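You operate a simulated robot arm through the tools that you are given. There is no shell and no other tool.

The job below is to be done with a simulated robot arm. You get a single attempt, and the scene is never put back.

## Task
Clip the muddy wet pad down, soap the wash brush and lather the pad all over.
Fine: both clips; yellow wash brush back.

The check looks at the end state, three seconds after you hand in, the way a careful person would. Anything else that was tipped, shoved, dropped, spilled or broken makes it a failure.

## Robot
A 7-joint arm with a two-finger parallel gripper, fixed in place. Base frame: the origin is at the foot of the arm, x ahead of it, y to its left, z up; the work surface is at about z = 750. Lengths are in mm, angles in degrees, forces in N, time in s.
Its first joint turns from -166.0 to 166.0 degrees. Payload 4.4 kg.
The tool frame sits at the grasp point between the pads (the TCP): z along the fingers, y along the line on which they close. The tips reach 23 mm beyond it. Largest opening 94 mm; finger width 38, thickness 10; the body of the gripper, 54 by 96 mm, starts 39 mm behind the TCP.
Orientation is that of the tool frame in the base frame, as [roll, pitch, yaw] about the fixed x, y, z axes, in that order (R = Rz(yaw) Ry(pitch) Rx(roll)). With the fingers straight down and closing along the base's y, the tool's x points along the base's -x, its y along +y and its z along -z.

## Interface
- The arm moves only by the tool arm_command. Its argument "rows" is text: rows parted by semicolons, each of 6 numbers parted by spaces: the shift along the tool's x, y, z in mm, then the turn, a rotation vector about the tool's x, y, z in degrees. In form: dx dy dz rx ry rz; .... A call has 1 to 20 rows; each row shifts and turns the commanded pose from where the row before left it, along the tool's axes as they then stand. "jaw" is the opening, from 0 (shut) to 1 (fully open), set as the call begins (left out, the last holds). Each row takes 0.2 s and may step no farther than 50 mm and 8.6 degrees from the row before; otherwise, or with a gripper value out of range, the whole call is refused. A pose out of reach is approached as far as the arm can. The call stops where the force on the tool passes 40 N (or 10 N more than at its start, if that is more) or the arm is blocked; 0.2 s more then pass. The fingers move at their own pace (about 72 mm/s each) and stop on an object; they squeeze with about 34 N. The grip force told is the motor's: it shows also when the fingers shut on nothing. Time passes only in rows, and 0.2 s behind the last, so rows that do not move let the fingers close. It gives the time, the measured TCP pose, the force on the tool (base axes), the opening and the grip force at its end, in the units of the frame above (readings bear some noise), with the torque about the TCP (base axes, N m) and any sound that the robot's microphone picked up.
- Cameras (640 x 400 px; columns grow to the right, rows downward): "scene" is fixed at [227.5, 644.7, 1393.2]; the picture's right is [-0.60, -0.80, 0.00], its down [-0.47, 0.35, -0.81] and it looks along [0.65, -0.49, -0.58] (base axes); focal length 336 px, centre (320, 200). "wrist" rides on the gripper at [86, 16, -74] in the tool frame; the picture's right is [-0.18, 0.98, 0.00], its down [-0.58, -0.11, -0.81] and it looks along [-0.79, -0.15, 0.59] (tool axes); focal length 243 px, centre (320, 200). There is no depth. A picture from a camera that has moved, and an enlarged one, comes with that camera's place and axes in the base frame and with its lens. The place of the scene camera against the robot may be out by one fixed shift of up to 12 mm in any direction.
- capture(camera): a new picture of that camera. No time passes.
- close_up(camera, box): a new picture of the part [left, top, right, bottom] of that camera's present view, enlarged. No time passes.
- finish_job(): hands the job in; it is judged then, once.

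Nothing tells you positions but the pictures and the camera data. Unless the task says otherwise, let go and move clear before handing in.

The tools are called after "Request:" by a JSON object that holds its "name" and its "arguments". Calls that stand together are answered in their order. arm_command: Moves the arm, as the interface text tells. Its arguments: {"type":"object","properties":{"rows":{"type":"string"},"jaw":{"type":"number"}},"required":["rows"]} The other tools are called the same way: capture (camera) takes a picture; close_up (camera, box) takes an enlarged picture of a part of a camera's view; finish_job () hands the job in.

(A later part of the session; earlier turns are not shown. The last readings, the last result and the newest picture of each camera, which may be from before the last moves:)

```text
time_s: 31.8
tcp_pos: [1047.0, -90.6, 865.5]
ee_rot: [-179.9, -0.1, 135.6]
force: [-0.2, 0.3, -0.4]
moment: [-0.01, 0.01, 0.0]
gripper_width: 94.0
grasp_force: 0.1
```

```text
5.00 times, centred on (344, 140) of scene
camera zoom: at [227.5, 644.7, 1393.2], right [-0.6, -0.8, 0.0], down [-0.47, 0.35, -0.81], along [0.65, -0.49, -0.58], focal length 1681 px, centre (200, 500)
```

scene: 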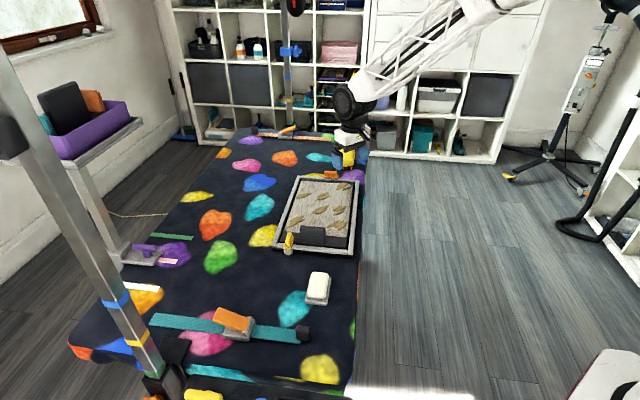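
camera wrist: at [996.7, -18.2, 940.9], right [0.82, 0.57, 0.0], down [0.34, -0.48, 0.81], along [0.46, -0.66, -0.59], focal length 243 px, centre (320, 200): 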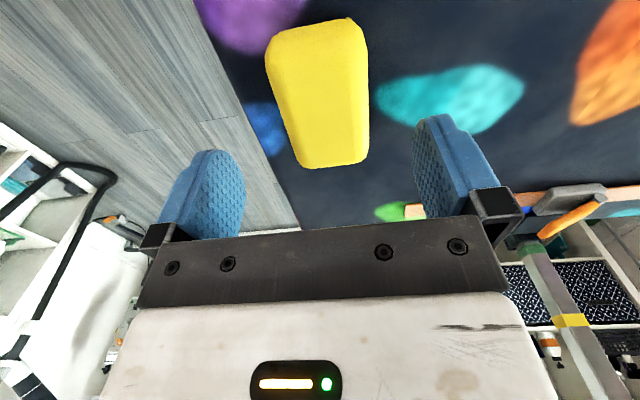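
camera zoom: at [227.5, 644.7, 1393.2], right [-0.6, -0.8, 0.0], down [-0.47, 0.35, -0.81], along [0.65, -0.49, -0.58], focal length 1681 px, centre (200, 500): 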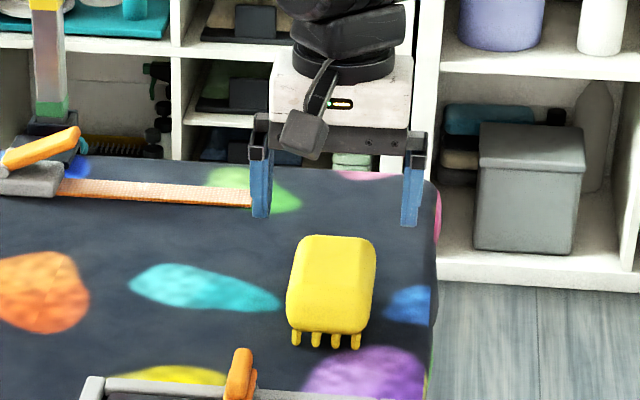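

The tool reaches here with the gripper vertical. I'll centre over the brush and go down in steps.

Request:
{"name": "arm_command", "arguments": {"rows": "-12 0.6 20 0 0 0; 0 0 25 0 0 0; 0 0 15 0 0 0; 0 0 0 0 0 0"}}

Request:
{"name": "capture", "arguments": {"camera": "wrist"}}

Request:
{"name": "close_up", "arguments": {"camera": "scene", "box": [290, 120, 386, 180]}}

```text
time_s: 32.8
tcp_pos: [1054.2, -98.1, 808.7]
ee_rot: [-179.9, -0.1, 135.6]
force: [0.4, -0.9, -0.3]
moment: [0.01, 0.03, 0.02]
gripper_width: 94.0
grasp_force: 0.2
```

```text
taken
camera wrist: at [1004.3, -25.3, 883.3], right [0.82, 0.57, 0.0], down [0.34, -0.48, 0.81], along [0.46, -0.66, -0.59], focal length 243 px, centre (320, 200)
```

wrist: 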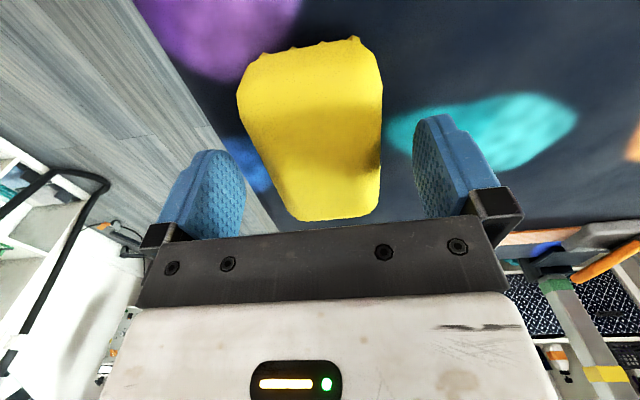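

```text
6.67 times, centred on (338, 150) of scene
camera zoom: at [227.5, 644.7, 1393.2], right [-0.6, -0.8, 0.0], down [-0.47, 0.35, -0.81], along [0.65, -0.49, -0.58], focal length 2242 px, centre (200, 533)
```

zoom: 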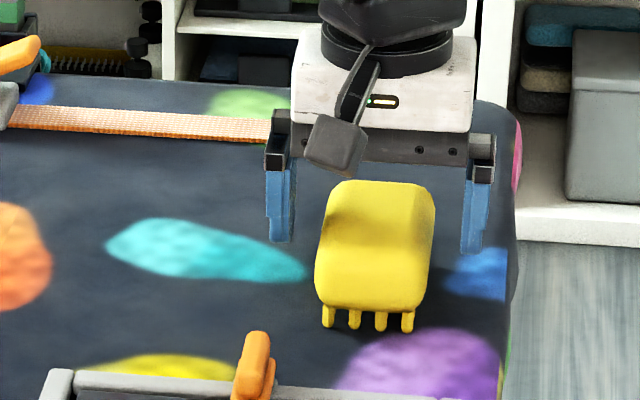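

The fingers straddle the brush evenly. I'll descend the last bit and close.

Request:
{"name": "arm_command", "arguments": {"rows": "-2 0.7 10 0 0 0; 0 0 8 0 0 0; 0 0 0 0 0 0"}}

Request:
{"name": "arm_command", "arguments": {"rows": "0 0 0 0 0 0; 0 0 0 0 0 0; 0 0 0 0 0 0", "jaw": 0.3}}

Request:
{"name": "close_up", "arguments": {"camera": "scene", "box": [290, 120, 386, 180]}}

```text
time_s: 33.6
tcp_pos: [1057.3, -99.5, 789.6]
ee_rot: [-180.0, 0.1, 135.7]
force: [0.0, -0.6, -0.5]
moment: [-0.02, 0.01, -0.02]
gripper_width: 94.1
grasp_force: 0.1
```

```text
time_s: 34.4
tcp_pos: [1057.5, -98.7, 788.8]
ee_rot: [180.0, 0.0, 135.6]
force: [-0.3, 0.4, 0.4]
moment: [-0.02, 0.04, -0.09]
gripper_width: 61.7
grasp_force: 34.5
```

```text
6.67 times, centred on (338, 150) of scene
camera zoom: at [227.5, 644.7, 1393.2], right [-0.6, -0.8, 0.0], down [-0.47, 0.35, -0.81], along [0.65, -0.49, -0.58], focal length 2242 px, centre (200, 533)
```

zoom: 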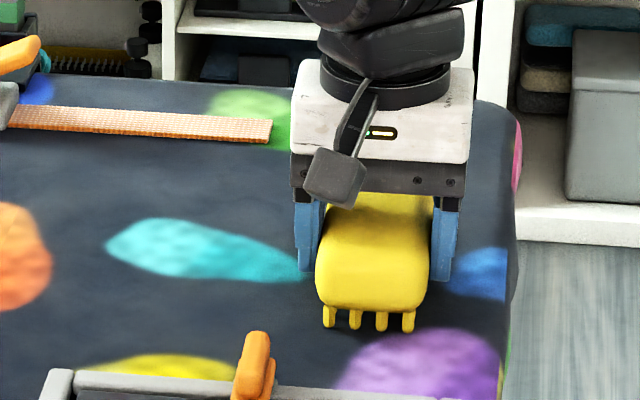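

The brush is gripped, 61.7 mm wide. I'll lift it and carry it high over the tray toward the soap, around (635, 347).

Request:
{"name": "arm_command", "arguments": {"rows": "0 0 -20 0 0 0; 0 0 -40 0 0 0; 0 0 -45 0 0 0; 0 0 -35 0 0 0; 0 0 0 0 0 0"}}

Request:
{"name": "arm_command", "arguments": {"rows": "43.1 1.64 0 0 0 0; 43.1 1.64 0 0 0 0; 43.1 1.64 0 0 0 0; 43.1 1.64 0 0 0 0; 43.1 1.64 0 0 0 0; 43.1 1.64 0 0 0 0; 43.1 1.64 0 0 0 0; 43.1 1.64 0 0 0 0; 43.1 1.64 0 0 0 0; 43.1 1.64 0 0 0 0; 43.1 1.64 0 0 0 0; 43.1 1.64 0 0 0 0; 43.1 1.64 0 0 0 0; 43.1 1.64 0 0 0 0; 0 0 0 0 0 0"}}

Request:
{"name": "capture", "arguments": {"camera": "wrist"}}

Request:
{"name": "capture", "arguments": {"camera": "scene"}}

```text
time_s: 35.6
tcp_pos: [1057.0, -99.1, 928.5]
ee_rot: [180.0, 0.0, 135.6]
force: [-0.4, 1.4, -0.4]
moment: [0.02, 0.01, -0.01]
gripper_width: 61.6
grasp_force: 34.1
```

```text
time_s: 38.8
tcp_pos: [642.8, 343.5, 930.5]
ee_rot: [-180.0, 0.0, 135.6]
force: [-0.3, -0.5, -0.8]
moment: [0.01, 0.0, -0.01]
gripper_width: 61.7
grasp_force: 34.1
```

```text
taken
camera wrist: at [591.2, 414.7, 1004.4], right [0.82, 0.57, 0.0], down [0.34, -0.48, 0.81], along [0.46, -0.66, -0.59], focal length 243 px, centre (320, 200)
```

wrist: 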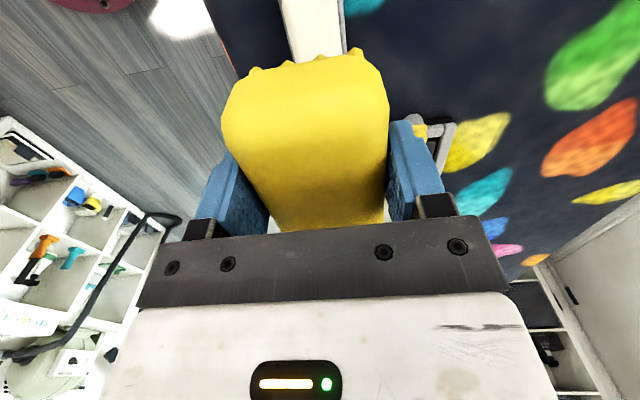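

```text
taken
```

scene: 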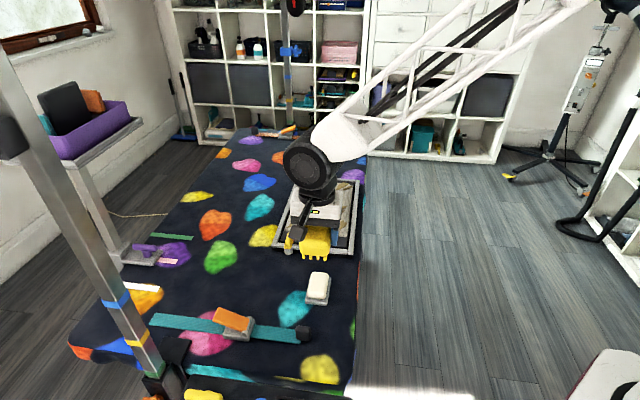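

The brush is above the soap. I'll centre on it and descend to just above, then check with the scene camera.

Request:
{"name": "arm_command", "arguments": {"rows": "8 -4 20 0 0 0; 0 0 35 0 0 0; 0 0 25 0 0 0; 0 0 0 0 0 0"}}

Request:
{"name": "close_up", "arguments": {"camera": "scene", "box": [268, 230, 396, 310]}}

Request:
{"name": "capture", "arguments": {"camera": "wrist"}}

```text
time_s: 39.8
tcp_pos: [633.5, 342.4, 849.0]
ee_rot: [-179.9, 0.0, 135.6]
force: [0.5, -0.9, -0.7]
moment: [-0.02, 0.03, -0.02]
gripper_width: 61.9
grasp_force: 34.0
```

```text
5.00 times, centred on (332, 270) of scene
camera zoom: at [227.5, 644.7, 1393.2], right [-0.6, -0.8, 0.0], down [-0.47, 0.35, -0.81], along [0.65, -0.49, -0.58], focal length 1681 px, centre (260, -150)
```

zoom: 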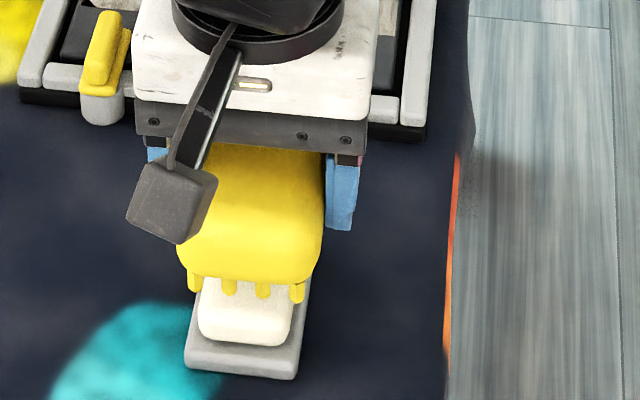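

```text
taken
camera wrist: at [581.9, 414.9, 922.3], right [0.82, 0.57, 0.0], down [0.34, -0.48, 0.81], along [0.46, -0.66, -0.59], focal length 243 px, centre (320, 200)
```

wrist: 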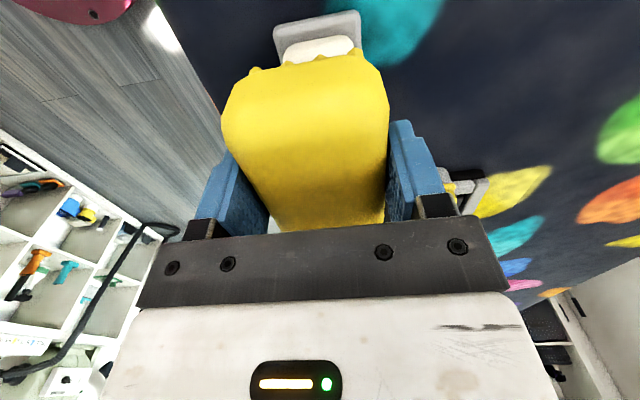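

The bristles are right over the soap. I'll descend in small steps to feel contact.

Request:
{"name": "arm_command", "arguments": {"rows": "0 3 8 0 0 0; 0 0 8 0 0 0; 0 0 5 0 0 0; 0 0 0 0 0 0"}}

Request:
{"name": "close_up", "arguments": {"camera": "scene", "box": [284, 250, 364, 300]}}

```text
time_s: 40.8
tcp_pos: [635.2, 344.9, 827.3]
ee_rot: [-180.0, 0.0, 135.6]
force: [-0.4, -0.1, -1.1]
moment: [0.03, -0.01, 0.02]
gripper_width: 61.4
grasp_force: 33.8
```

```text
8.00 times, centred on (324, 275) of scene
camera zoom: at [227.5, 644.7, 1393.2], right [-0.6, -0.8, 0.0], down [-0.47, 0.35, -0.81], along [0.65, -0.49, -0.58], focal length 2690 px, centre (288, -400)
```

zoom: 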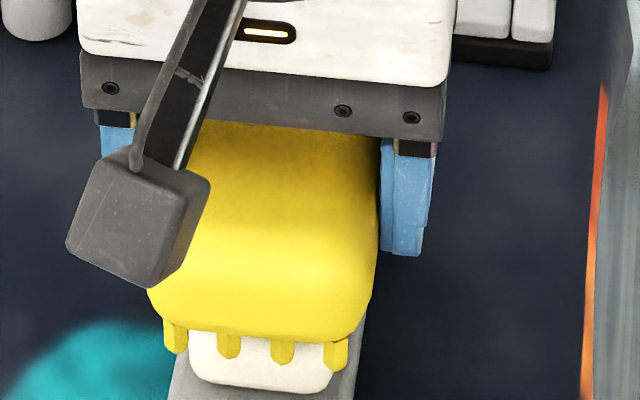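

Request:
{"name": "arm_command", "arguments": {"rows": "0 0 3 0 0 0; 0 0 0 0 0 0"}}

Request:
{"name": "arm_command", "arguments": {"rows": "0 0 2 0 0 0; 0 0 0 0 0 0"}}

Request:
{"name": "arm_command", "arguments": {"rows": "0 0 2 0 0 0; 0 0 0 0 0 0"}}

```text
time_s: 41.4
tcp_pos: [634.9, 344.5, 824.9]
ee_rot: [180.0, -0.1, 135.5]
force: [-0.2, 0.7, -0.4]
moment: [-0.01, -0.01, 0.0]
gripper_width: 61.3
grasp_force: 33.5
```

```text
time_s: 42.0
tcp_pos: [635.9, 344.7, 823.2]
ee_rot: [179.9, 0.0, 135.6]
force: [-3.8, 0.9, 11.0]
moment: [0.01, 0.23, 0.04]
gripper_width: 61.6
grasp_force: 34.1
```

```text
time_s: 42.4
tcp_pos: [635.3, 344.4, 824.3]
ee_rot: [179.8, 0.1, 135.5]
force: [-0.6, -0.9, 5.2]
moment: [-0.1, 0.17, -0.01]
gripper_width: 61.8
grasp_force: 33.9
stopped in row 2: the force on the tool passed its limit at 43 N (the readings are from after the stop); the commanded pose is now the measured one
```

I have contact at TCP z ≈ 824, about 5 N. I'll rub gently back and forth on the soap.

Request:
{"name": "arm_command", "arguments": {"rows": "0 0 0.2 0 0 0; 6 0 0 0 0 0; 6 0 0 0 0 0; -6 0 0 0 0 0; -6 0 0 0 0 0; -6 0 0 0 0 0; -6 0 0 0 0 0; 6 0 0 0 0 0; 6 0 0 0 0 0"}}

Request:
{"name": "close_up", "arguments": {"camera": "scene", "box": [284, 250, 364, 300]}}

```text
time_s: 44.4
tcp_pos: [635.8, 343.8, 823.5]
ee_rot: [179.8, 0.0, 135.6]
force: [10.1, -8.7, 14.2]
moment: [-0.47, -0.38, 0.04]
gripper_width: 61.7
grasp_force: 33.9
```

```text
8.00 times, centred on (324, 275) of scene
camera zoom: at [227.5, 644.7, 1393.2], right [-0.6, -0.8, 0.0], down [-0.47, 0.35, -0.81], along [0.65, -0.49, -0.58], focal length 2690 px, centre (288, -400)
```

zoom: 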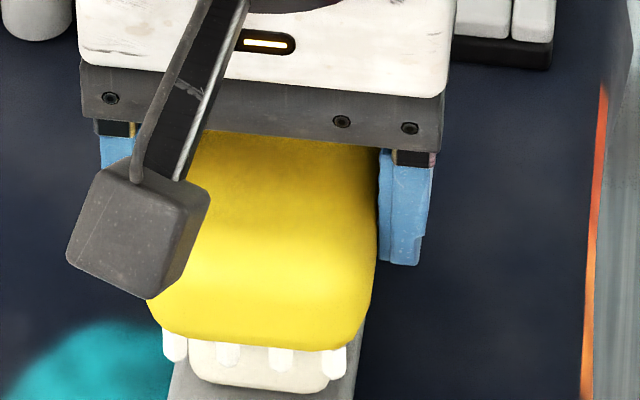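

The bristles have turned white, so the brush is soaped. I'll lift off and check the soap has stayed put.

Request:
{"name": "arm_command", "arguments": {"rows": "0 0 -2 0 0 0; 0 0 -15 0 0 0; 0 0 -40 0 0 0; 0 0 -40 0 0 0; 0 0 0 0 0 0"}}

Request:
{"name": "capture", "arguments": {"camera": "scene"}}

Request:
{"name": "close_up", "arguments": {"camera": "scene", "box": [268, 220, 396, 300]}}

Request:
{"name": "capture", "arguments": {"camera": "wrist"}}

```text
time_s: 45.6
tcp_pos: [635.5, 345.3, 921.9]
ee_rot: [179.9, 0.0, 135.5]
force: [-0.1, -0.1, -1.1]
moment: [-0.01, -0.02, 0.01]
gripper_width: 61.7
grasp_force: 34.3
```

```text
taken
```

scene: 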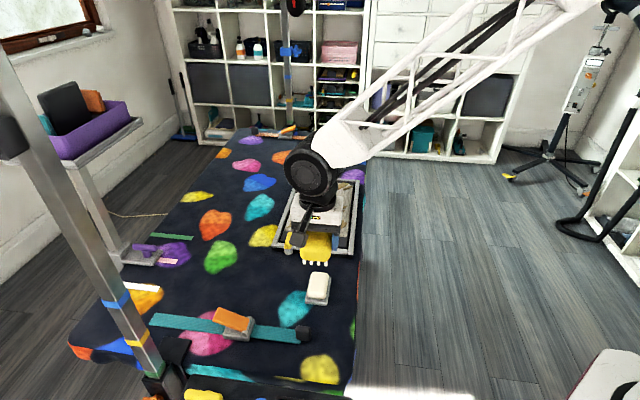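

```text
5.00 times, centred on (332, 260) of scene
camera zoom: at [227.5, 644.7, 1393.2], right [-0.6, -0.8, 0.0], down [-0.47, 0.35, -0.81], along [0.65, -0.49, -0.58], focal length 1681 px, centre (260, -100)
```

zoom: 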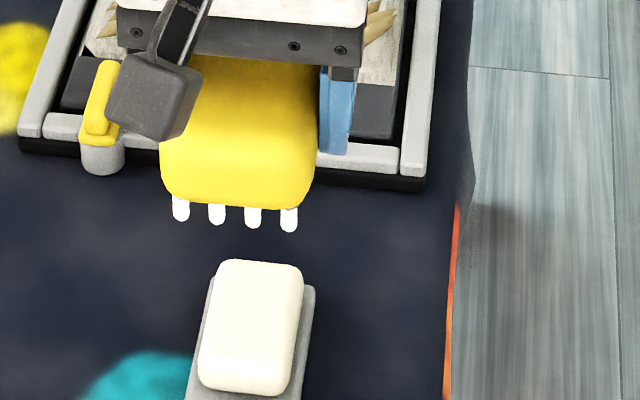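

```text
taken
camera wrist: at [585.1, 417.6, 996.1], right [0.82, 0.57, 0.0], down [0.34, -0.49, 0.81], along [0.46, -0.66, -0.59], focal length 243 px, centre (320, 200)
```

wrist: 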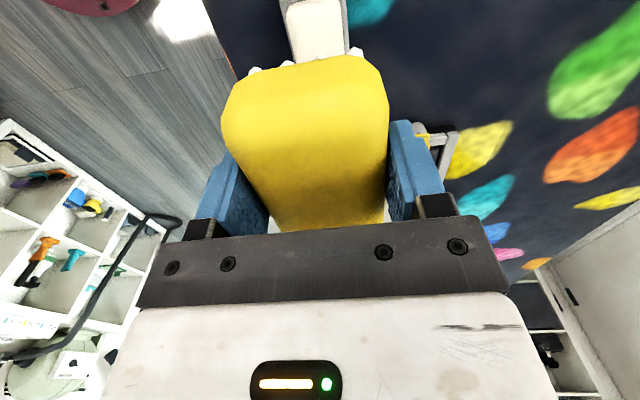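

The soap is undisturbed. The fabric spans roughly 175 × 257 mm, and I'll cover it in lengthwise columns with the 45 × 82 mm bristle field. First I'll hover over the middle and find the contact height.

Request:
{"name": "arm_command", "arguments": {"rows": "-41.1 7.66 0 0 0 0; -41.1 7.66 0 0 0 0; -41.1 7.66 0 0 0 0; -41.1 7.66 0 0 0 0; -41.1 7.66 0 0 0 0; -41.1 7.66 0 0 0 0; -41.1 7.66 0 0 0 0; 0 0 40 0 0 0; 0 0 35 0 0 0; 0 0 15 0 0 0; 0 0 0 0 0 0"}}

Request:
{"name": "close_up", "arguments": {"camera": "scene", "box": [256, 170, 384, 250]}}

Request:
{"name": "capture", "arguments": {"camera": "wrist"}}

```text
time_s: 48.0
tcp_pos: [877.6, 181.2, 831.7]
ee_rot: [179.9, 0.0, 135.6]
force: [-0.5, 0.0, -1.0]
moment: [0.01, 0.01, -0.03]
gripper_width: 61.6
grasp_force: 34.4
```

```text
5.00 times, centred on (320, 210) of scene
camera zoom: at [227.5, 644.7, 1393.2], right [-0.6, -0.8, 0.0], down [-0.47, 0.35, -0.81], along [0.65, -0.49, -0.58], focal length 1681 px, centre (320, 150)
```

zoom: 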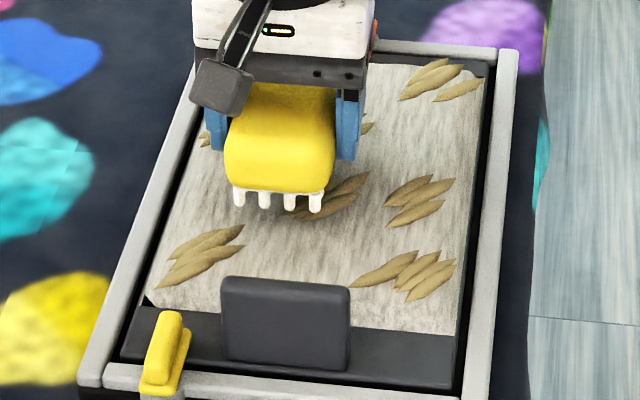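

```text
taken
camera wrist: at [827.9, 254.3, 906.0], right [0.82, 0.57, 0.0], down [0.34, -0.49, 0.81], along [0.46, -0.66, -0.59], focal length 243 px, centre (320, 200)
```

wrist: 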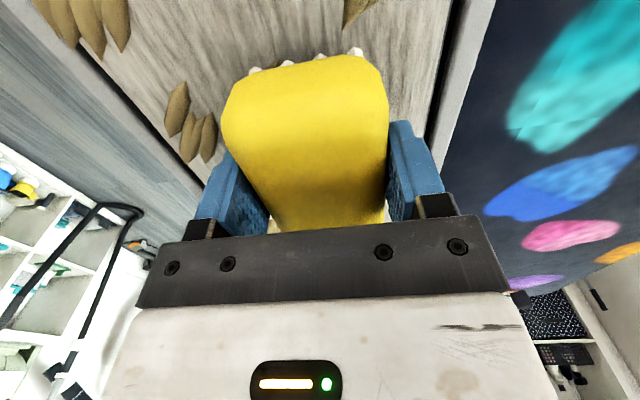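

Request:
{"name": "arm_command", "arguments": {"rows": "0 0 10 0 0 0; 0 0 7 0 0 0; 0 0 0 0 0 0"}}

Request:
{"name": "arm_command", "arguments": {"rows": "0 0 1.5 0 0 0; 0 0 0 0 0 0"}}

Request:
{"name": "arm_command", "arguments": {"rows": "0 0 1.5 0 0 0; 0 0 0 0 0 0"}}

```text
time_s: 48.5
tcp_pos: [879.3, 182.1, 825.1]
ee_rot: [179.7, 0.1, 135.7]
force: [0.4, -0.6, 7.1]
moment: [0.01, 0.02, -0.02]
gripper_width: 61.9
grasp_force: 34.0
stopped in row 2: the force on the tool passed its limit at 55 N (the readings are from after the stop); the commanded pose is now the measured one
```

```text
time_s: 49.1
tcp_pos: [879.2, 182.9, 825.3]
ee_rot: [179.7, 0.2, 135.7]
force: [-12.8, -4.4, 35.9]
moment: [-0.25, 0.75, -0.03]
gripper_width: 61.6
grasp_force: 34.6
```

```text
time_s: 49.5
tcp_pos: [880.2, 184.0, 825.4]
ee_rot: [179.5, 0.2, 135.6]
force: [-1.5, -0.2, 6.4]
moment: [-0.01, 0.21, 0.0]
gripper_width: 61.8
grasp_force: 33.8
stopped in row 1: the force on the tool passed its limit at 49 N (the readings are from after the stop); the commanded pose is now the measured one
```

Contact came sooner than I expected, at TCP z ≈ 825, which puts the pad top near z = 785. I'll look before stroking.

Request:
{"name": "close_up", "arguments": {"camera": "scene", "box": [272, 175, 368, 235]}}

Request:
{"name": "capture", "arguments": {"camera": "wrist"}}

```text
6.67 times, centred on (320, 205) of scene
camera zoom: at [227.5, 644.7, 1393.2], right [-0.6, -0.8, 0.0], down [-0.47, 0.35, -0.81], along [0.65, -0.49, -0.58], focal length 2242 px, centre (320, 167)
```

zoom: 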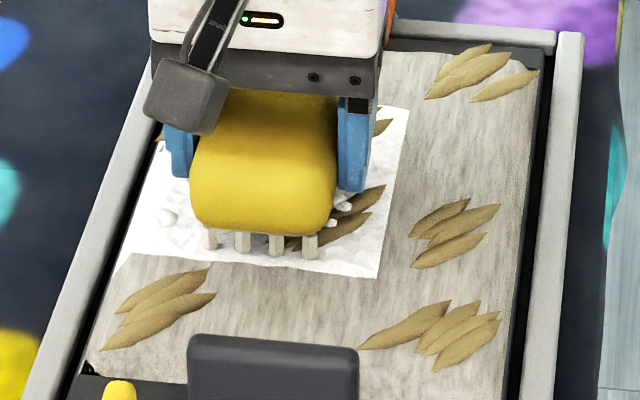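

```text
taken
camera wrist: at [829.5, 254.6, 899.2], right [0.82, 0.57, 0.01], down [0.33, -0.49, 0.81], along [0.47, -0.66, -0.59], focal length 243 px, centre (320, 200)
```

wrist: 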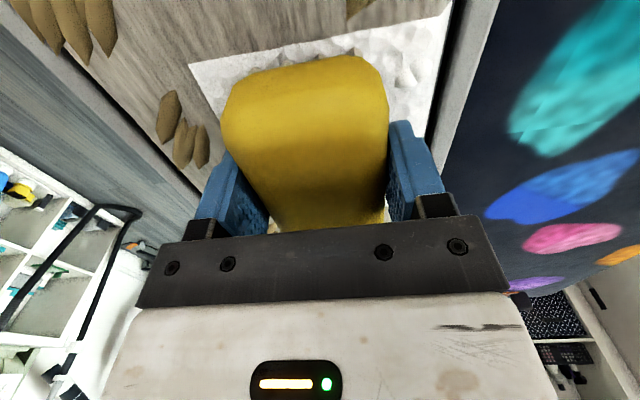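

Lather appeared where the brush touches, so contact transfers soap. I'll stroke gently along this column toward the far end.

Request:
{"name": "arm_command", "arguments": {"rows": "-12 0 -0.1 0 0 0; -12 0 0 0 0 0; -12 0 0 0 0 0; -12 0 0 0 0 0; -12 0 0 0 0 0; -12 0 0 0 0 0; -12 0 0 0 0 0; -10 0 0 0 0 0"}}

Request:
{"name": "close_up", "arguments": {"camera": "scene", "box": [272, 165, 368, 225]}}

```text
time_s: 51.3
tcp_pos: [947.6, 116.9, 824.7]
ee_rot: [179.6, 0.1, 135.5]
force: [-3.3, 1.3, 2.8]
moment: [-0.07, 0.1, -0.05]
gripper_width: 61.9
grasp_force: 34.1
```

```text
6.67 times, centred on (320, 195) of scene
camera zoom: at [227.5, 644.7, 1393.2], right [-0.6, -0.8, 0.0], down [-0.47, 0.35, -0.81], along [0.65, -0.49, -0.58], focal length 2242 px, centre (320, 233)
```

zoom: 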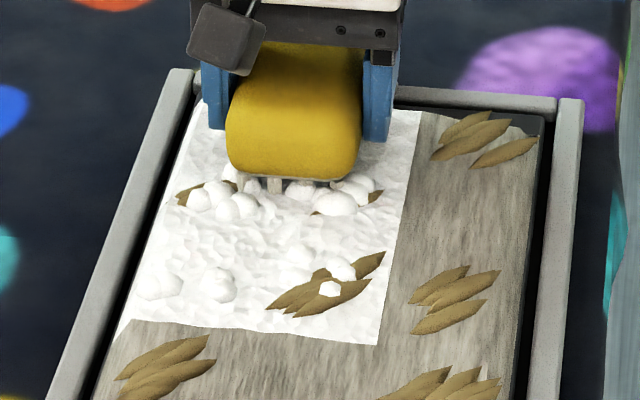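

The whole band is lathering well. I'll stroke back in the same column to the near end.

Request:
{"name": "arm_command", "arguments": {"rows": "12 0 0.2 0 0 0; 12 0 0 0 0 0; 12 0 0 0 0 0; 12 0 0 0 0 0; 12 0 0 0 0 0; 12 0 0 0 0 0; 12 0 0 0 0 0; 12 0 0 0 0 0; 12 0 0 0 0 0; 12 0 0 0 0 0; 12 0 0 0 0 0; 12 0 0 0 0 0; 12 0 0 0 0 0; 12 0 0 0 0 0"}}

Request:
{"name": "close_up", "arguments": {"camera": "scene", "box": [264, 170, 376, 260]}}

```text
time_s: 54.3
tcp_pos: [826.8, 233.5, 824.6]
ee_rot: [179.6, 0.2, 135.5]
force: [14.1, -14.1, 28.7]
moment: [-0.54, -0.03, 0.19]
gripper_width: 61.5
grasp_force: 34.2
```

```text
4.44 times, centred on (320, 215) of scene
camera zoom: at [227.5, 644.7, 1393.2], right [-0.6, -0.8, 0.0], down [-0.47, 0.35, -0.81], along [0.65, -0.49, -0.58], focal length 1494 px, centre (320, 133)
```

zoom: 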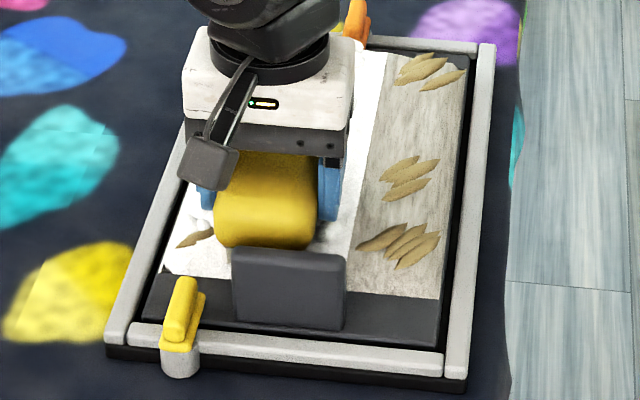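

Force rose to 29 N here, so I'll ease up a little. Then I'll shift to the +e1 edge column (e1 ≈ 788) and stroke to the far end.

Request:
{"name": "arm_command", "arguments": {"rows": "0 0 -1.2 0 0 0; 0 0 0 0 0 0"}}

Request:
{"name": "arm_command", "arguments": {"rows": "0 10 0 0 0 0; 0 10 0 0 0 0; 0 10 0 0 0 0; 0 10 0 0 0 0; 0 0 0 0 0 0"}}

Request:
{"name": "close_up", "arguments": {"camera": "scene", "box": [248, 170, 392, 260]}}

Request:
{"name": "capture", "arguments": {"camera": "wrist"}}

```text
time_s: 54.9
tcp_pos: [826.6, 233.7, 824.4]
ee_rot: [179.7, 0.3, 135.6]
force: [6.7, -8.4, 23.3]
moment: [-0.26, 0.03, 0.0]
gripper_width: 61.6
grasp_force: 33.8
```

```text
time_s: 55.2
tcp_pos: [828.1, 236.0, 825.3]
ee_rot: [179.8, 0.1, 135.6]
force: [-0.8, 0.8, 4.2]
moment: [0.16, 0.08, 0.06]
gripper_width: 61.5
grasp_force: 34.3
stopped in row 1: the force on the tool passed its limit at 44 N (the readings are from after the stop); the commanded pose is now the measured one
```

```text
4.44 times, centred on (320, 215) of scene
camera zoom: at [227.5, 644.7, 1393.2], right [-0.6, -0.8, 0.0], down [-0.47, 0.35, -0.81], along [0.65, -0.49, -0.58], focal length 1494 px, centre (320, 133)
```

zoom: 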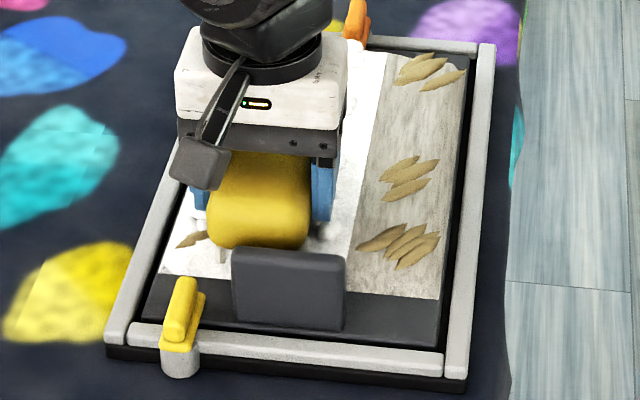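

```text
taken
camera wrist: at [778.2, 309.0, 899.1], right [0.82, 0.57, 0.0], down [0.34, -0.49, 0.81], along [0.47, -0.66, -0.59], focal length 243 px, centre (320, 200)
```

wrist: 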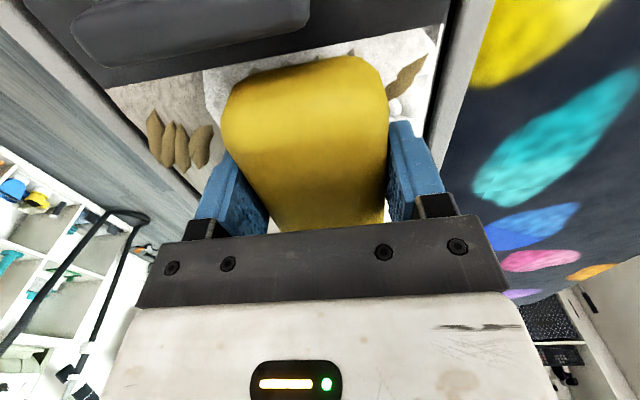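

The stop reset the load to about 4 N. I'll move sideways more gently.

Request:
{"name": "arm_command", "arguments": {"rows": "0 6 -0.3 0 0 0; 0 6 0 0 0 0; 0 6 0 0 0 0; 0 6 0 0 0 0; 0 6 0 0 0 0; 0 6 0 0 0 0; 0 2 0 0 0 0; 0 0 0 0 0 0"}}

Request:
{"name": "close_up", "arguments": {"camera": "scene", "box": [248, 170, 392, 260]}}

```text
time_s: 57.0
tcp_pos: [855.9, 264.4, 825.6]
ee_rot: [179.9, 0.1, 135.6]
force: [-0.1, -0.7, -1.2]
moment: [-0.04, 0.02, 0.0]
gripper_width: 61.8
grasp_force: 34.0
```

```text
4.44 times, centred on (320, 215) of scene
camera zoom: at [227.5, 644.7, 1393.2], right [-0.6, -0.8, 0.0], down [-0.47, 0.35, -0.81], along [0.65, -0.49, -0.58], focal length 1494 px, centre (320, 133)
```

zoom: 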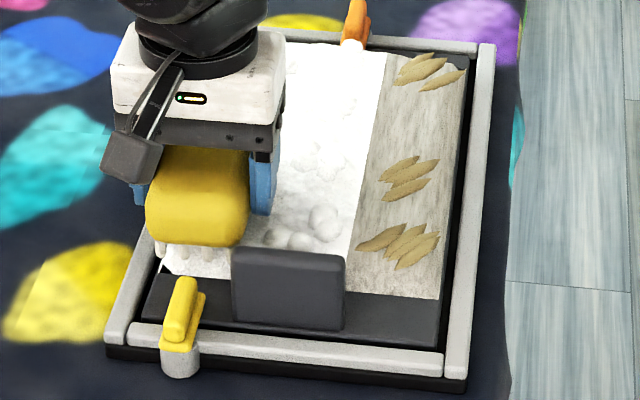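

The mud is gone where the brush passed. Contact is now just lost, so I'll lower until it touches and stroke up this column.

Request:
{"name": "arm_command", "arguments": {"rows": "0 0 0.6 0 0 0; 0 0 0 0 0 0"}}

Request:
{"name": "arm_command", "arguments": {"rows": "0 0 0.5 0 0 0; 0 0 0 0 0 0"}}

```text
time_s: 57.6
tcp_pos: [855.5, 264.0, 824.8]
ee_rot: [179.8, 0.2, 135.6]
force: [1.1, 2.5, 3.8]
moment: [0.1, 0.08, 0.02]
gripper_width: 61.7
grasp_force: 34.4
```

```text
time_s: 58.2
tcp_pos: [855.6, 264.2, 823.9]
ee_rot: [179.6, 0.1, 135.5]
force: [-7.9, -2.0, 19.6]
moment: [-0.22, 0.46, -0.08]
gripper_width: 61.4
grasp_force: 33.0
```

Request:
{"name": "arm_command", "arguments": {"rows": "-6 0 -0.4 0 0 0; -10 0 0 0 0 0; -10 0 0 0 0 0; -10 0 0 0 0 0; -10 0 0 0 0 0; -10 0 0 0 0 0; -10 0 0 0 0 0; -10 0 0 0 0 0; -10 0 0 0 0 0; -10 0 0 0 0 0; -10 0 0 0 0 0; -10 0 0 0 0 0; -10 0 0 0 0 0; -10 0 0 0 0 0; -10 0 0 0 0 0; -10 0 0 0 0 0; -10 0 0 0 0 0"}}

Request:
{"name": "close_up", "arguments": {"camera": "scene", "box": [248, 165, 392, 255]}}

```text
time_s: 61.8
tcp_pos: [973.5, 148.4, 824.1]
ee_rot: [179.8, 0.1, 135.6]
force: [-13.5, 14.2, 26.5]
moment: [-0.07, 0.2, -0.11]
gripper_width: 61.8
grasp_force: 34.1
```

```text
4.44 times, centred on (320, 210) of scene
camera zoom: at [227.5, 644.7, 1393.2], right [-0.6, -0.8, 0.0], down [-0.47, 0.35, -0.81], along [0.65, -0.49, -0.58], focal length 1494 px, centre (320, 156)
```

zoom: 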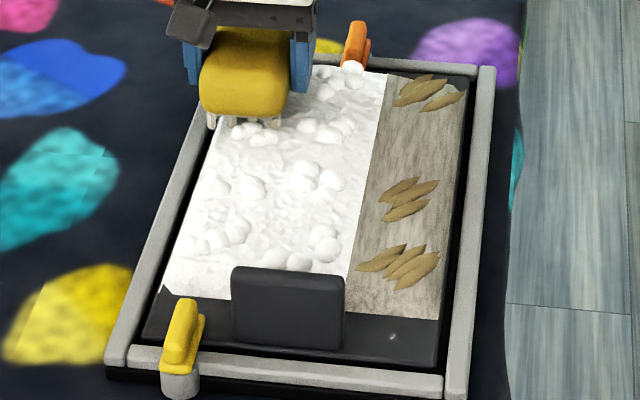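

Two-thirds of the pad is lathered. I'll lift slightly, move over to the remaining strip (e1 ≈ 678) at the far end, and touch down again.

Request:
{"name": "arm_command", "arguments": {"rows": "0 0 -15 0 0 0; 0 -27 0 0 0 0; 0 -27 0 0 0 0; 0 -27 0 0 0 0; 0 -28 0 0 0 0; 0 0 8 0 0 0; 0 0 4 0 0 0; 0 0 0 0 0 0"}}

Request:
{"name": "close_up", "arguments": {"camera": "scene", "box": [264, 160, 392, 240]}}

```text
time_s: 63.6
tcp_pos: [897.2, 71.3, 826.1]
ee_rot: [179.7, 0.1, 135.6]
force: [-0.3, -0.2, -0.9]
moment: [0.0, 0.0, 0.02]
gripper_width: 61.5
grasp_force: 34.2
```

```text
5.00 times, centred on (328, 200) of scene
camera zoom: at [227.5, 644.7, 1393.2], right [-0.6, -0.8, 0.0], down [-0.47, 0.35, -0.81], along [0.65, -0.49, -0.58], focal length 1681 px, centre (280, 200)
```

zoom: 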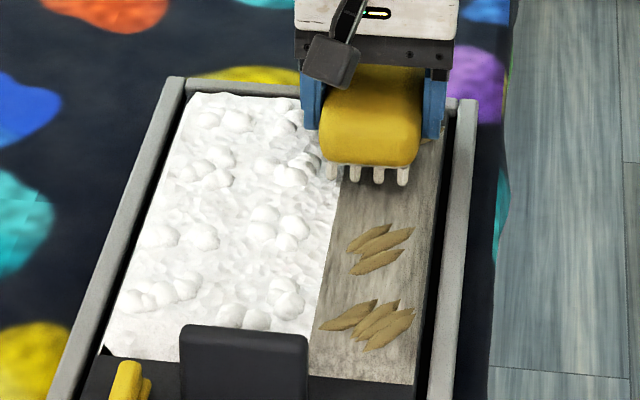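

Request:
{"name": "arm_command", "arguments": {"rows": "0 0 1.0 0 0 0; 0 0 0 0 0 0"}}

Request:
{"name": "arm_command", "arguments": {"rows": "0 0 0.5 0 0 0; 0 0 0 0 0 0"}}

Request:
{"name": "close_up", "arguments": {"camera": "scene", "box": [264, 160, 392, 240]}}

```text
time_s: 64.2
tcp_pos: [897.0, 70.2, 826.6]
ee_rot: [179.7, 0.1, 135.6]
force: [0.8, -0.3, -1.1]
moment: [-0.01, -0.01, 0.0]
gripper_width: 61.4
grasp_force: 34.5
```

```text
time_s: 64.8
tcp_pos: [897.9, 70.4, 826.6]
ee_rot: [179.7, 0.1, 135.6]
force: [0.0, 0.1, -1.5]
moment: [0.04, 0.0, 0.03]
gripper_width: 61.5
grasp_force: 34.1
```

```text
5.00 times, centred on (328, 200) of scene
camera zoom: at [227.5, 644.7, 1393.2], right [-0.6, -0.8, 0.0], down [-0.47, 0.35, -0.81], along [0.65, -0.49, -0.58], focal length 1681 px, centre (280, 200)
```

zoom: 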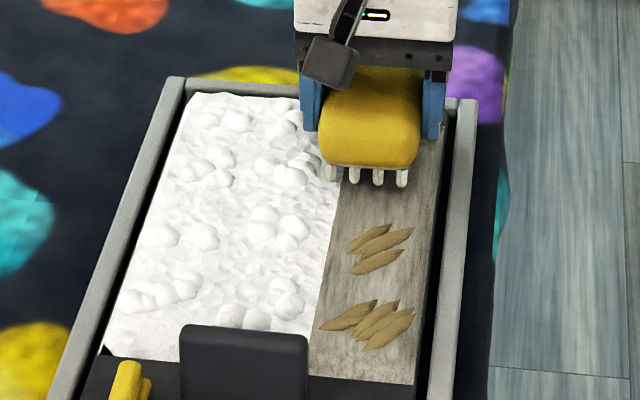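

Request:
{"name": "arm_command", "arguments": {"rows": "0 0 0.8 0 0 0; 0 0 0 0 0 0"}}

Request:
{"name": "arm_command", "arguments": {"rows": "0 0 0.5 0 0 0; 0 0 0 0 0 0"}}

```text
time_s: 65.4
tcp_pos: [898.0, 69.9, 825.1]
ee_rot: [179.8, 0.2, 135.6]
force: [-1.6, -0.7, 0.4]
moment: [-0.08, 0.0, -0.04]
gripper_width: 61.8
grasp_force: 34.5
```

```text
time_s: 66.0
tcp_pos: [898.0, 69.9, 824.2]
ee_rot: [179.9, 0.1, 135.7]
force: [-2.2, -1.9, 8.4]
moment: [-0.33, -0.02, -0.06]
gripper_width: 61.6
grasp_force: 34.4
```

Request:
{"name": "arm_command", "arguments": {"rows": "8 0 0 0 0 0; 10 0 0 0 0 0; 10 0 0 0 0 0; 10 0 0 0 0 0"}}

Request:
{"name": "close_up", "arguments": {"camera": "scene", "box": [264, 160, 392, 240]}}

```text
time_s: 67.0
tcp_pos: [870.0, 97.4, 824.2]
ee_rot: [179.7, 0.2, 135.6]
force: [2.7, -1.6, 3.2]
moment: [-0.27, -0.14, 0.1]
gripper_width: 61.5
grasp_force: 34.2
```

```text
5.00 times, centred on (328, 200) of scene
camera zoom: at [227.5, 644.7, 1393.2], right [-0.6, -0.8, 0.0], down [-0.47, 0.35, -0.81], along [0.65, -0.49, -0.58], focal length 1681 px, centre (280, 200)
```

zoom: 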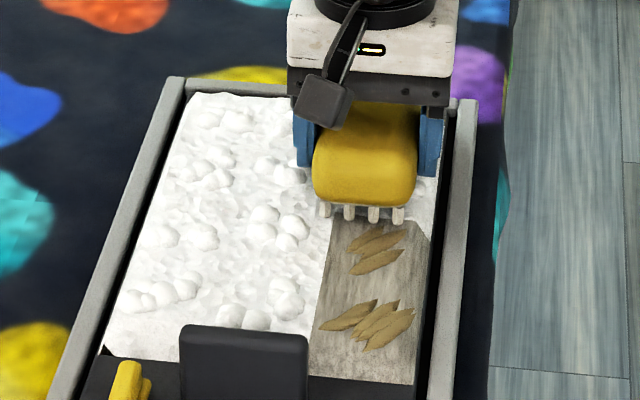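

The last strip is lathering behind the brush. I'll continue to the near end.

Request:
{"name": "arm_command", "arguments": {"rows": "10 0 0 0 0 0; 10 0 0 0 0 0; 10 0 0 0 0 0; 10 0 0 0 0 0; 10 0 0 0 0 0; 10 0 0 0 0 0; 10 0 0 0 0 0; 10 0 0 0 0 0; 10 0 0 0 0 0; 10 0 0 0 0 0; 10 0 0 0 0 0; 10 0 0 0 0 0; 5 0 0 0 0 0"}}

Request:
{"name": "close_up", "arguments": {"camera": "scene", "box": [264, 165, 392, 245]}}

```text
time_s: 69.8
tcp_pos: [782.3, 182.5, 824.0]
ee_rot: [179.8, 0.1, 135.6]
force: [5.0, -5.9, 12.7]
moment: [-0.31, 0.07, 0.14]
gripper_width: 61.5
grasp_force: 34.1
```

```text
5.00 times, centred on (328, 205) of scene
camera zoom: at [227.5, 644.7, 1393.2], right [-0.6, -0.8, 0.0], down [-0.47, 0.35, -0.81], along [0.65, -0.49, -0.58], focal length 1681 px, centre (280, 175)
```

zoom: 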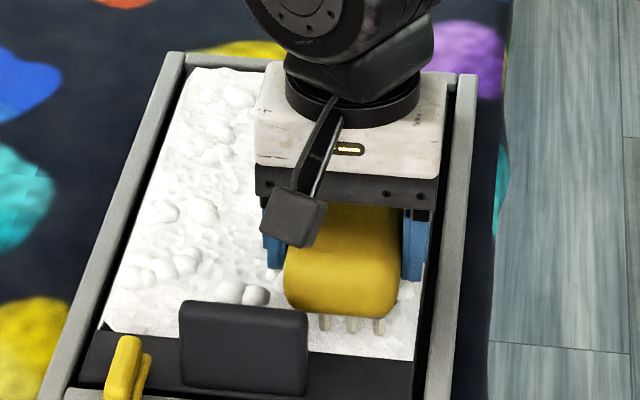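

Everything now looks white. To be thorough I'll also stroke the outer edge (e1 ≈ 660) up to the far end, then the strip between columns (e1 ≈ 712).

Request:
{"name": "arm_command", "arguments": {"rows": "0 -6 -0.2 0 0 0; 0 -6 0 0 0 0; 0 -6 0 0 0 0; -10 0 0 0 0 0; -10 0 0 0 0 0; -10 0 0 0 0 0; -10 0 0 0 0 0; -10 0 0 0 0 0; -10 0 0 0 0 0; -10 0 0 0 0 0; -10 0 0 0 0 0; -10 0 0 0 0 0; -10 0 0 0 0 0; -10 0 0 0 0 0; -10 0 0 0 0 0; -10 0 0 0 0 0; -10 0 0 0 0 0; -10 0 0 0 0 0; -10 0 0 0 0 0"}}

Request:
{"name": "close_up", "arguments": {"camera": "scene", "box": [264, 165, 392, 245]}}

```text
time_s: 73.8
tcp_pos: [883.8, 59.7, 823.8]
ee_rot: [179.8, 0.0, 135.6]
force: [-3.2, 3.8, 5.4]
moment: [-0.05, 0.04, -0.05]
gripper_width: 61.6
grasp_force: 34.6
```

```text
5.00 times, centred on (328, 205) of scene
camera zoom: at [227.5, 644.7, 1393.2], right [-0.6, -0.8, 0.0], down [-0.47, 0.35, -0.81], along [0.65, -0.49, -0.58], focal length 1681 px, centre (280, 175)
```

zoom: 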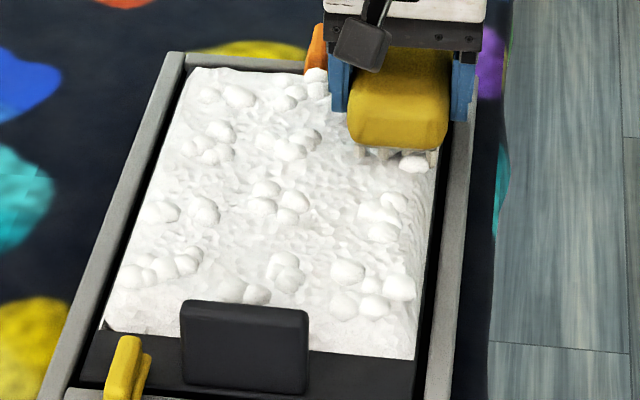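

The pad looks fully white. I'll lift clear and inspect for missed spots.

Request:
{"name": "arm_command", "arguments": {"rows": "0 0 -5 0 0 0; 0 0 -30 0 0 0; 0 0 -40 0 0 0; 0 0 -40 0 0 0; -30 -20 0 0 0 0; -40 -10 0 0 0 0; 0 0 0 0 0 0"}}

Request:
{"name": "close_up", "arguments": {"camera": "scene", "box": [264, 165, 376, 255]}}

Request:
{"name": "capture", "arguments": {"camera": "wrist"}}

Request:
{"name": "close_up", "arguments": {"camera": "scene", "box": [280, 120, 408, 200]}}

```text
time_s: 75.4
tcp_pos: [913.0, -10.5, 938.5]
ee_rot: [179.8, 0.1, 135.6]
force: [0.2, -0.4, -0.4]
moment: [0.02, -0.03, 0.01]
gripper_width: 61.5
grasp_force: 34.5
```

```text
4.44 times, centred on (320, 210) of scene
camera zoom: at [227.5, 644.7, 1393.2], right [-0.6, -0.8, 0.0], down [-0.47, 0.35, -0.81], along [0.65, -0.49, -0.58], focal length 1494 px, centre (320, 156)
```

zoom: 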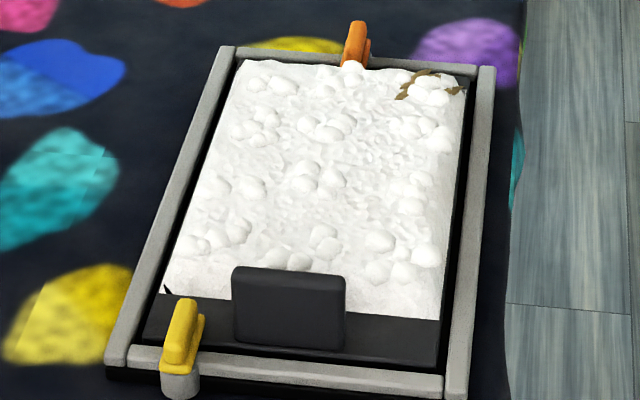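

```text
taken
camera wrist: at [861.4, 61.2, 1012.5], right [0.82, 0.57, 0.0], down [0.34, -0.49, 0.81], along [0.46, -0.66, -0.59], focal length 243 px, centre (320, 200)
```

wrist: 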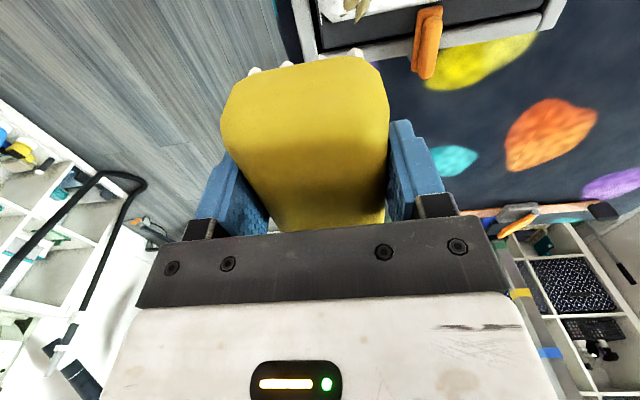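

```text
5.00 times, centred on (344, 160) of scene
camera zoom: at [227.5, 644.7, 1393.2], right [-0.6, -0.8, 0.0], down [-0.47, 0.35, -0.81], along [0.65, -0.49, -0.58], focal length 1681 px, centre (200, 400)
```

zoom: 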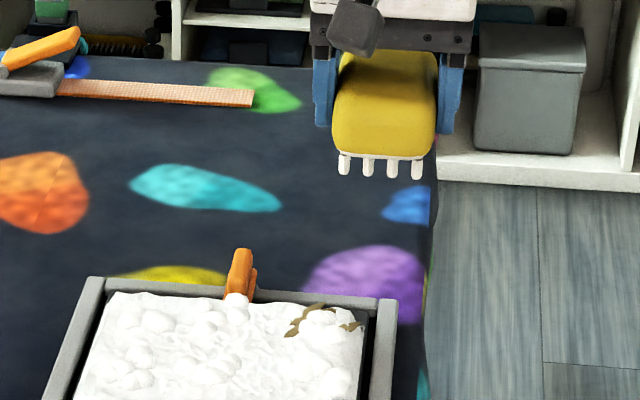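

A bit of mud remains at the far corner (e1 ≈ 640–675, e2 ≈ 638). I'll go back and scrub slightly further toward that edge, which is away from the clip.

Request:
{"name": "arm_command", "arguments": {"rows": "30 16 0 0 0 0; 29 16 0 0 0 0; 0 0 40 0 0 0; 0 0 40 0 0 0; 0 0 22 0 0 0; 0 0 8 0 0 0; 0 0 0 0 0 0"}}

Request:
{"name": "arm_command", "arguments": {"rows": "0 0 2 0 0 0; 0 0 0 0 0 0"}}

Request:
{"name": "close_up", "arguments": {"camera": "scene", "box": [304, 150, 384, 200]}}

```text
time_s: 77.0
tcp_pos: [892.4, 52.2, 830.0]
ee_rot: [179.8, 0.1, 135.5]
force: [0.5, -1.0, -1.4]
moment: [-0.01, -0.02, 0.01]
gripper_width: 61.5
grasp_force: 33.4
```

```text
time_s: 77.6
tcp_pos: [892.5, 54.0, 829.0]
ee_rot: [179.7, 0.1, 135.6]
force: [-0.4, 0.4, -1.2]
moment: [-0.02, 0.02, 0.01]
gripper_width: 61.5
grasp_force: 34.1
```

```text
8.00 times, centred on (344, 175) of scene
camera zoom: at [227.5, 644.7, 1393.2], right [-0.6, -0.8, 0.0], down [-0.47, 0.35, -0.81], along [0.65, -0.49, -0.58], focal length 2690 px, centre (128, 400)
```

zoom: 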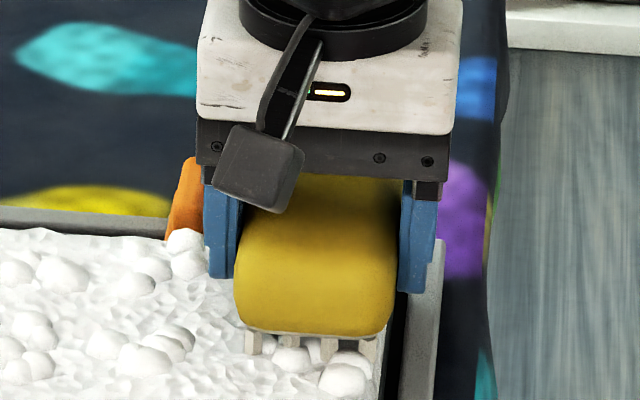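

Request:
{"name": "arm_command", "arguments": {"rows": "0 0 2 0 0 0; 0 0 1 0 0 0; 0 0 0 0 0 0"}}

Request:
{"name": "arm_command", "arguments": {"rows": "0 0 1 0 0 0; 0 0 0 0 0 0"}}

Request:
{"name": "arm_command", "arguments": {"rows": "0 0 0.6 0 0 0; 0 0 0 0 0 0"}}

```text
time_s: 78.4
tcp_pos: [892.4, 53.5, 824.1]
ee_rot: [179.8, 0.0, 135.7]
force: [-0.9, 0.8, 0.1]
moment: [-0.09, 0.02, -0.03]
gripper_width: 61.5
grasp_force: 33.8
```

```text
time_s: 79.0
tcp_pos: [891.0, 51.6, 824.8]
ee_rot: [179.7, 0.2, 135.7]
force: [0.9, -1.8, 9.1]
moment: [-0.25, 0.13, 0.06]
gripper_width: 61.4
grasp_force: 34.5
```

```text
time_s: 79.6
tcp_pos: [893.3, 53.0, 823.9]
ee_rot: [179.6, 0.2, 135.6]
force: [-5.5, -0.9, 26.9]
moment: [-0.56, 0.68, -0.13]
gripper_width: 61.5
grasp_force: 33.5
```

Request:
{"name": "arm_command", "arguments": {"rows": "0 0 -0.7 0 0 0; -4 0 0 0 0 0; -4 0 0 0 0 0; 0 5 0 0 0 0; 0 5 0 0 0 0; 0 -5 0 0 0 0; 0 -5 0 0 0 0; 0 -5 0 0 0 0; 4 0 0 0 0 0; 5 0 0 0 0 0; 5 0 0 0 0 0; -5 0 0 0 0 0; -5 0 0 0 0 0; -5 0 0 0 0 0; 0 5 0 0 0 0"}}

Request:
{"name": "close_up", "arguments": {"camera": "scene", "box": [304, 150, 384, 200]}}

```text
time_s: 80.2
tcp_pos: [894.0, 52.5, 824.4]
ee_rot: [179.9, 0.1, 135.5]
force: [-1.0, 1.9, 5.7]
moment: [-0.14, -0.15, 0.06]
gripper_width: 61.6
grasp_force: 34.0
stopped in row 2: the force on the tool passed its limit at 46 N (the readings are from after the stop); the commanded pose is now the measured one
```

```text
8.00 times, centred on (344, 175) of scene
camera zoom: at [227.5, 644.7, 1393.2], right [-0.6, -0.8, 0.0], down [-0.47, 0.35, -0.81], along [0.65, -0.49, -0.58], focal length 2690 px, centre (128, 400)
```

zoom: 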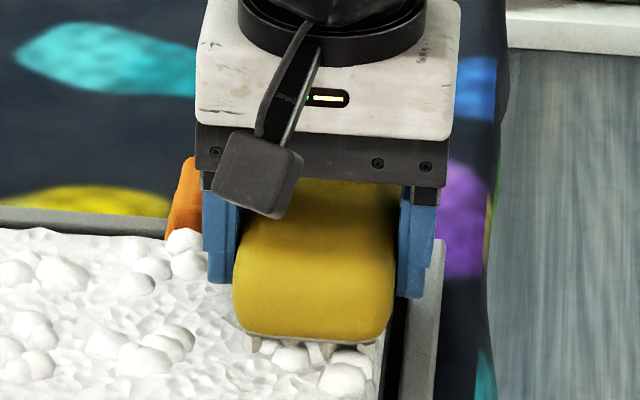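

Request:
{"name": "arm_command", "arguments": {"rows": "-3 0 -0.2 0 0 0; -3 0 0 0 0 0; -3 0 0 0 0 0; 0 5 0 0 0 0; 0 5 0 0 0 0; 0 -5 0 0 0 0; 0 -5 0 0 0 0; 0 -5 0 0 0 0; 4 0 0 0 0 0; 5 0 0 0 0 0; 5 0 0 0 0 0; -5 0 0 0 0 0; -5 0 0 0 0 0; -5 0 0 0 0 0; 0 5 0 0 0 0"}}

Request:
{"name": "close_up", "arguments": {"camera": "scene", "box": [304, 150, 384, 200]}}

```text
time_s: 83.4
tcp_pos: [901.9, 44.0, 824.8]
ee_rot: [179.8, 0.1, 135.6]
force: [-9.2, -13.7, 16.5]
moment: [-0.55, 0.36, -0.03]
gripper_width: 61.3
grasp_force: 33.8
```

```text
8.00 times, centred on (344, 175) of scene
camera zoom: at [227.5, 644.7, 1393.2], right [-0.6, -0.8, 0.0], down [-0.47, 0.35, -0.81], along [0.65, -0.49, -0.58], focal length 2690 px, centre (128, 400)
```

zoom: 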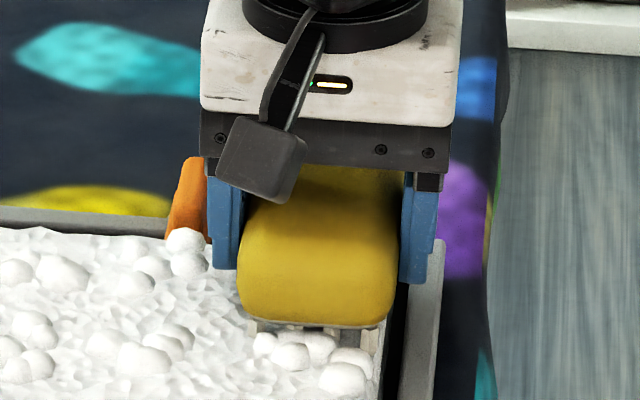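

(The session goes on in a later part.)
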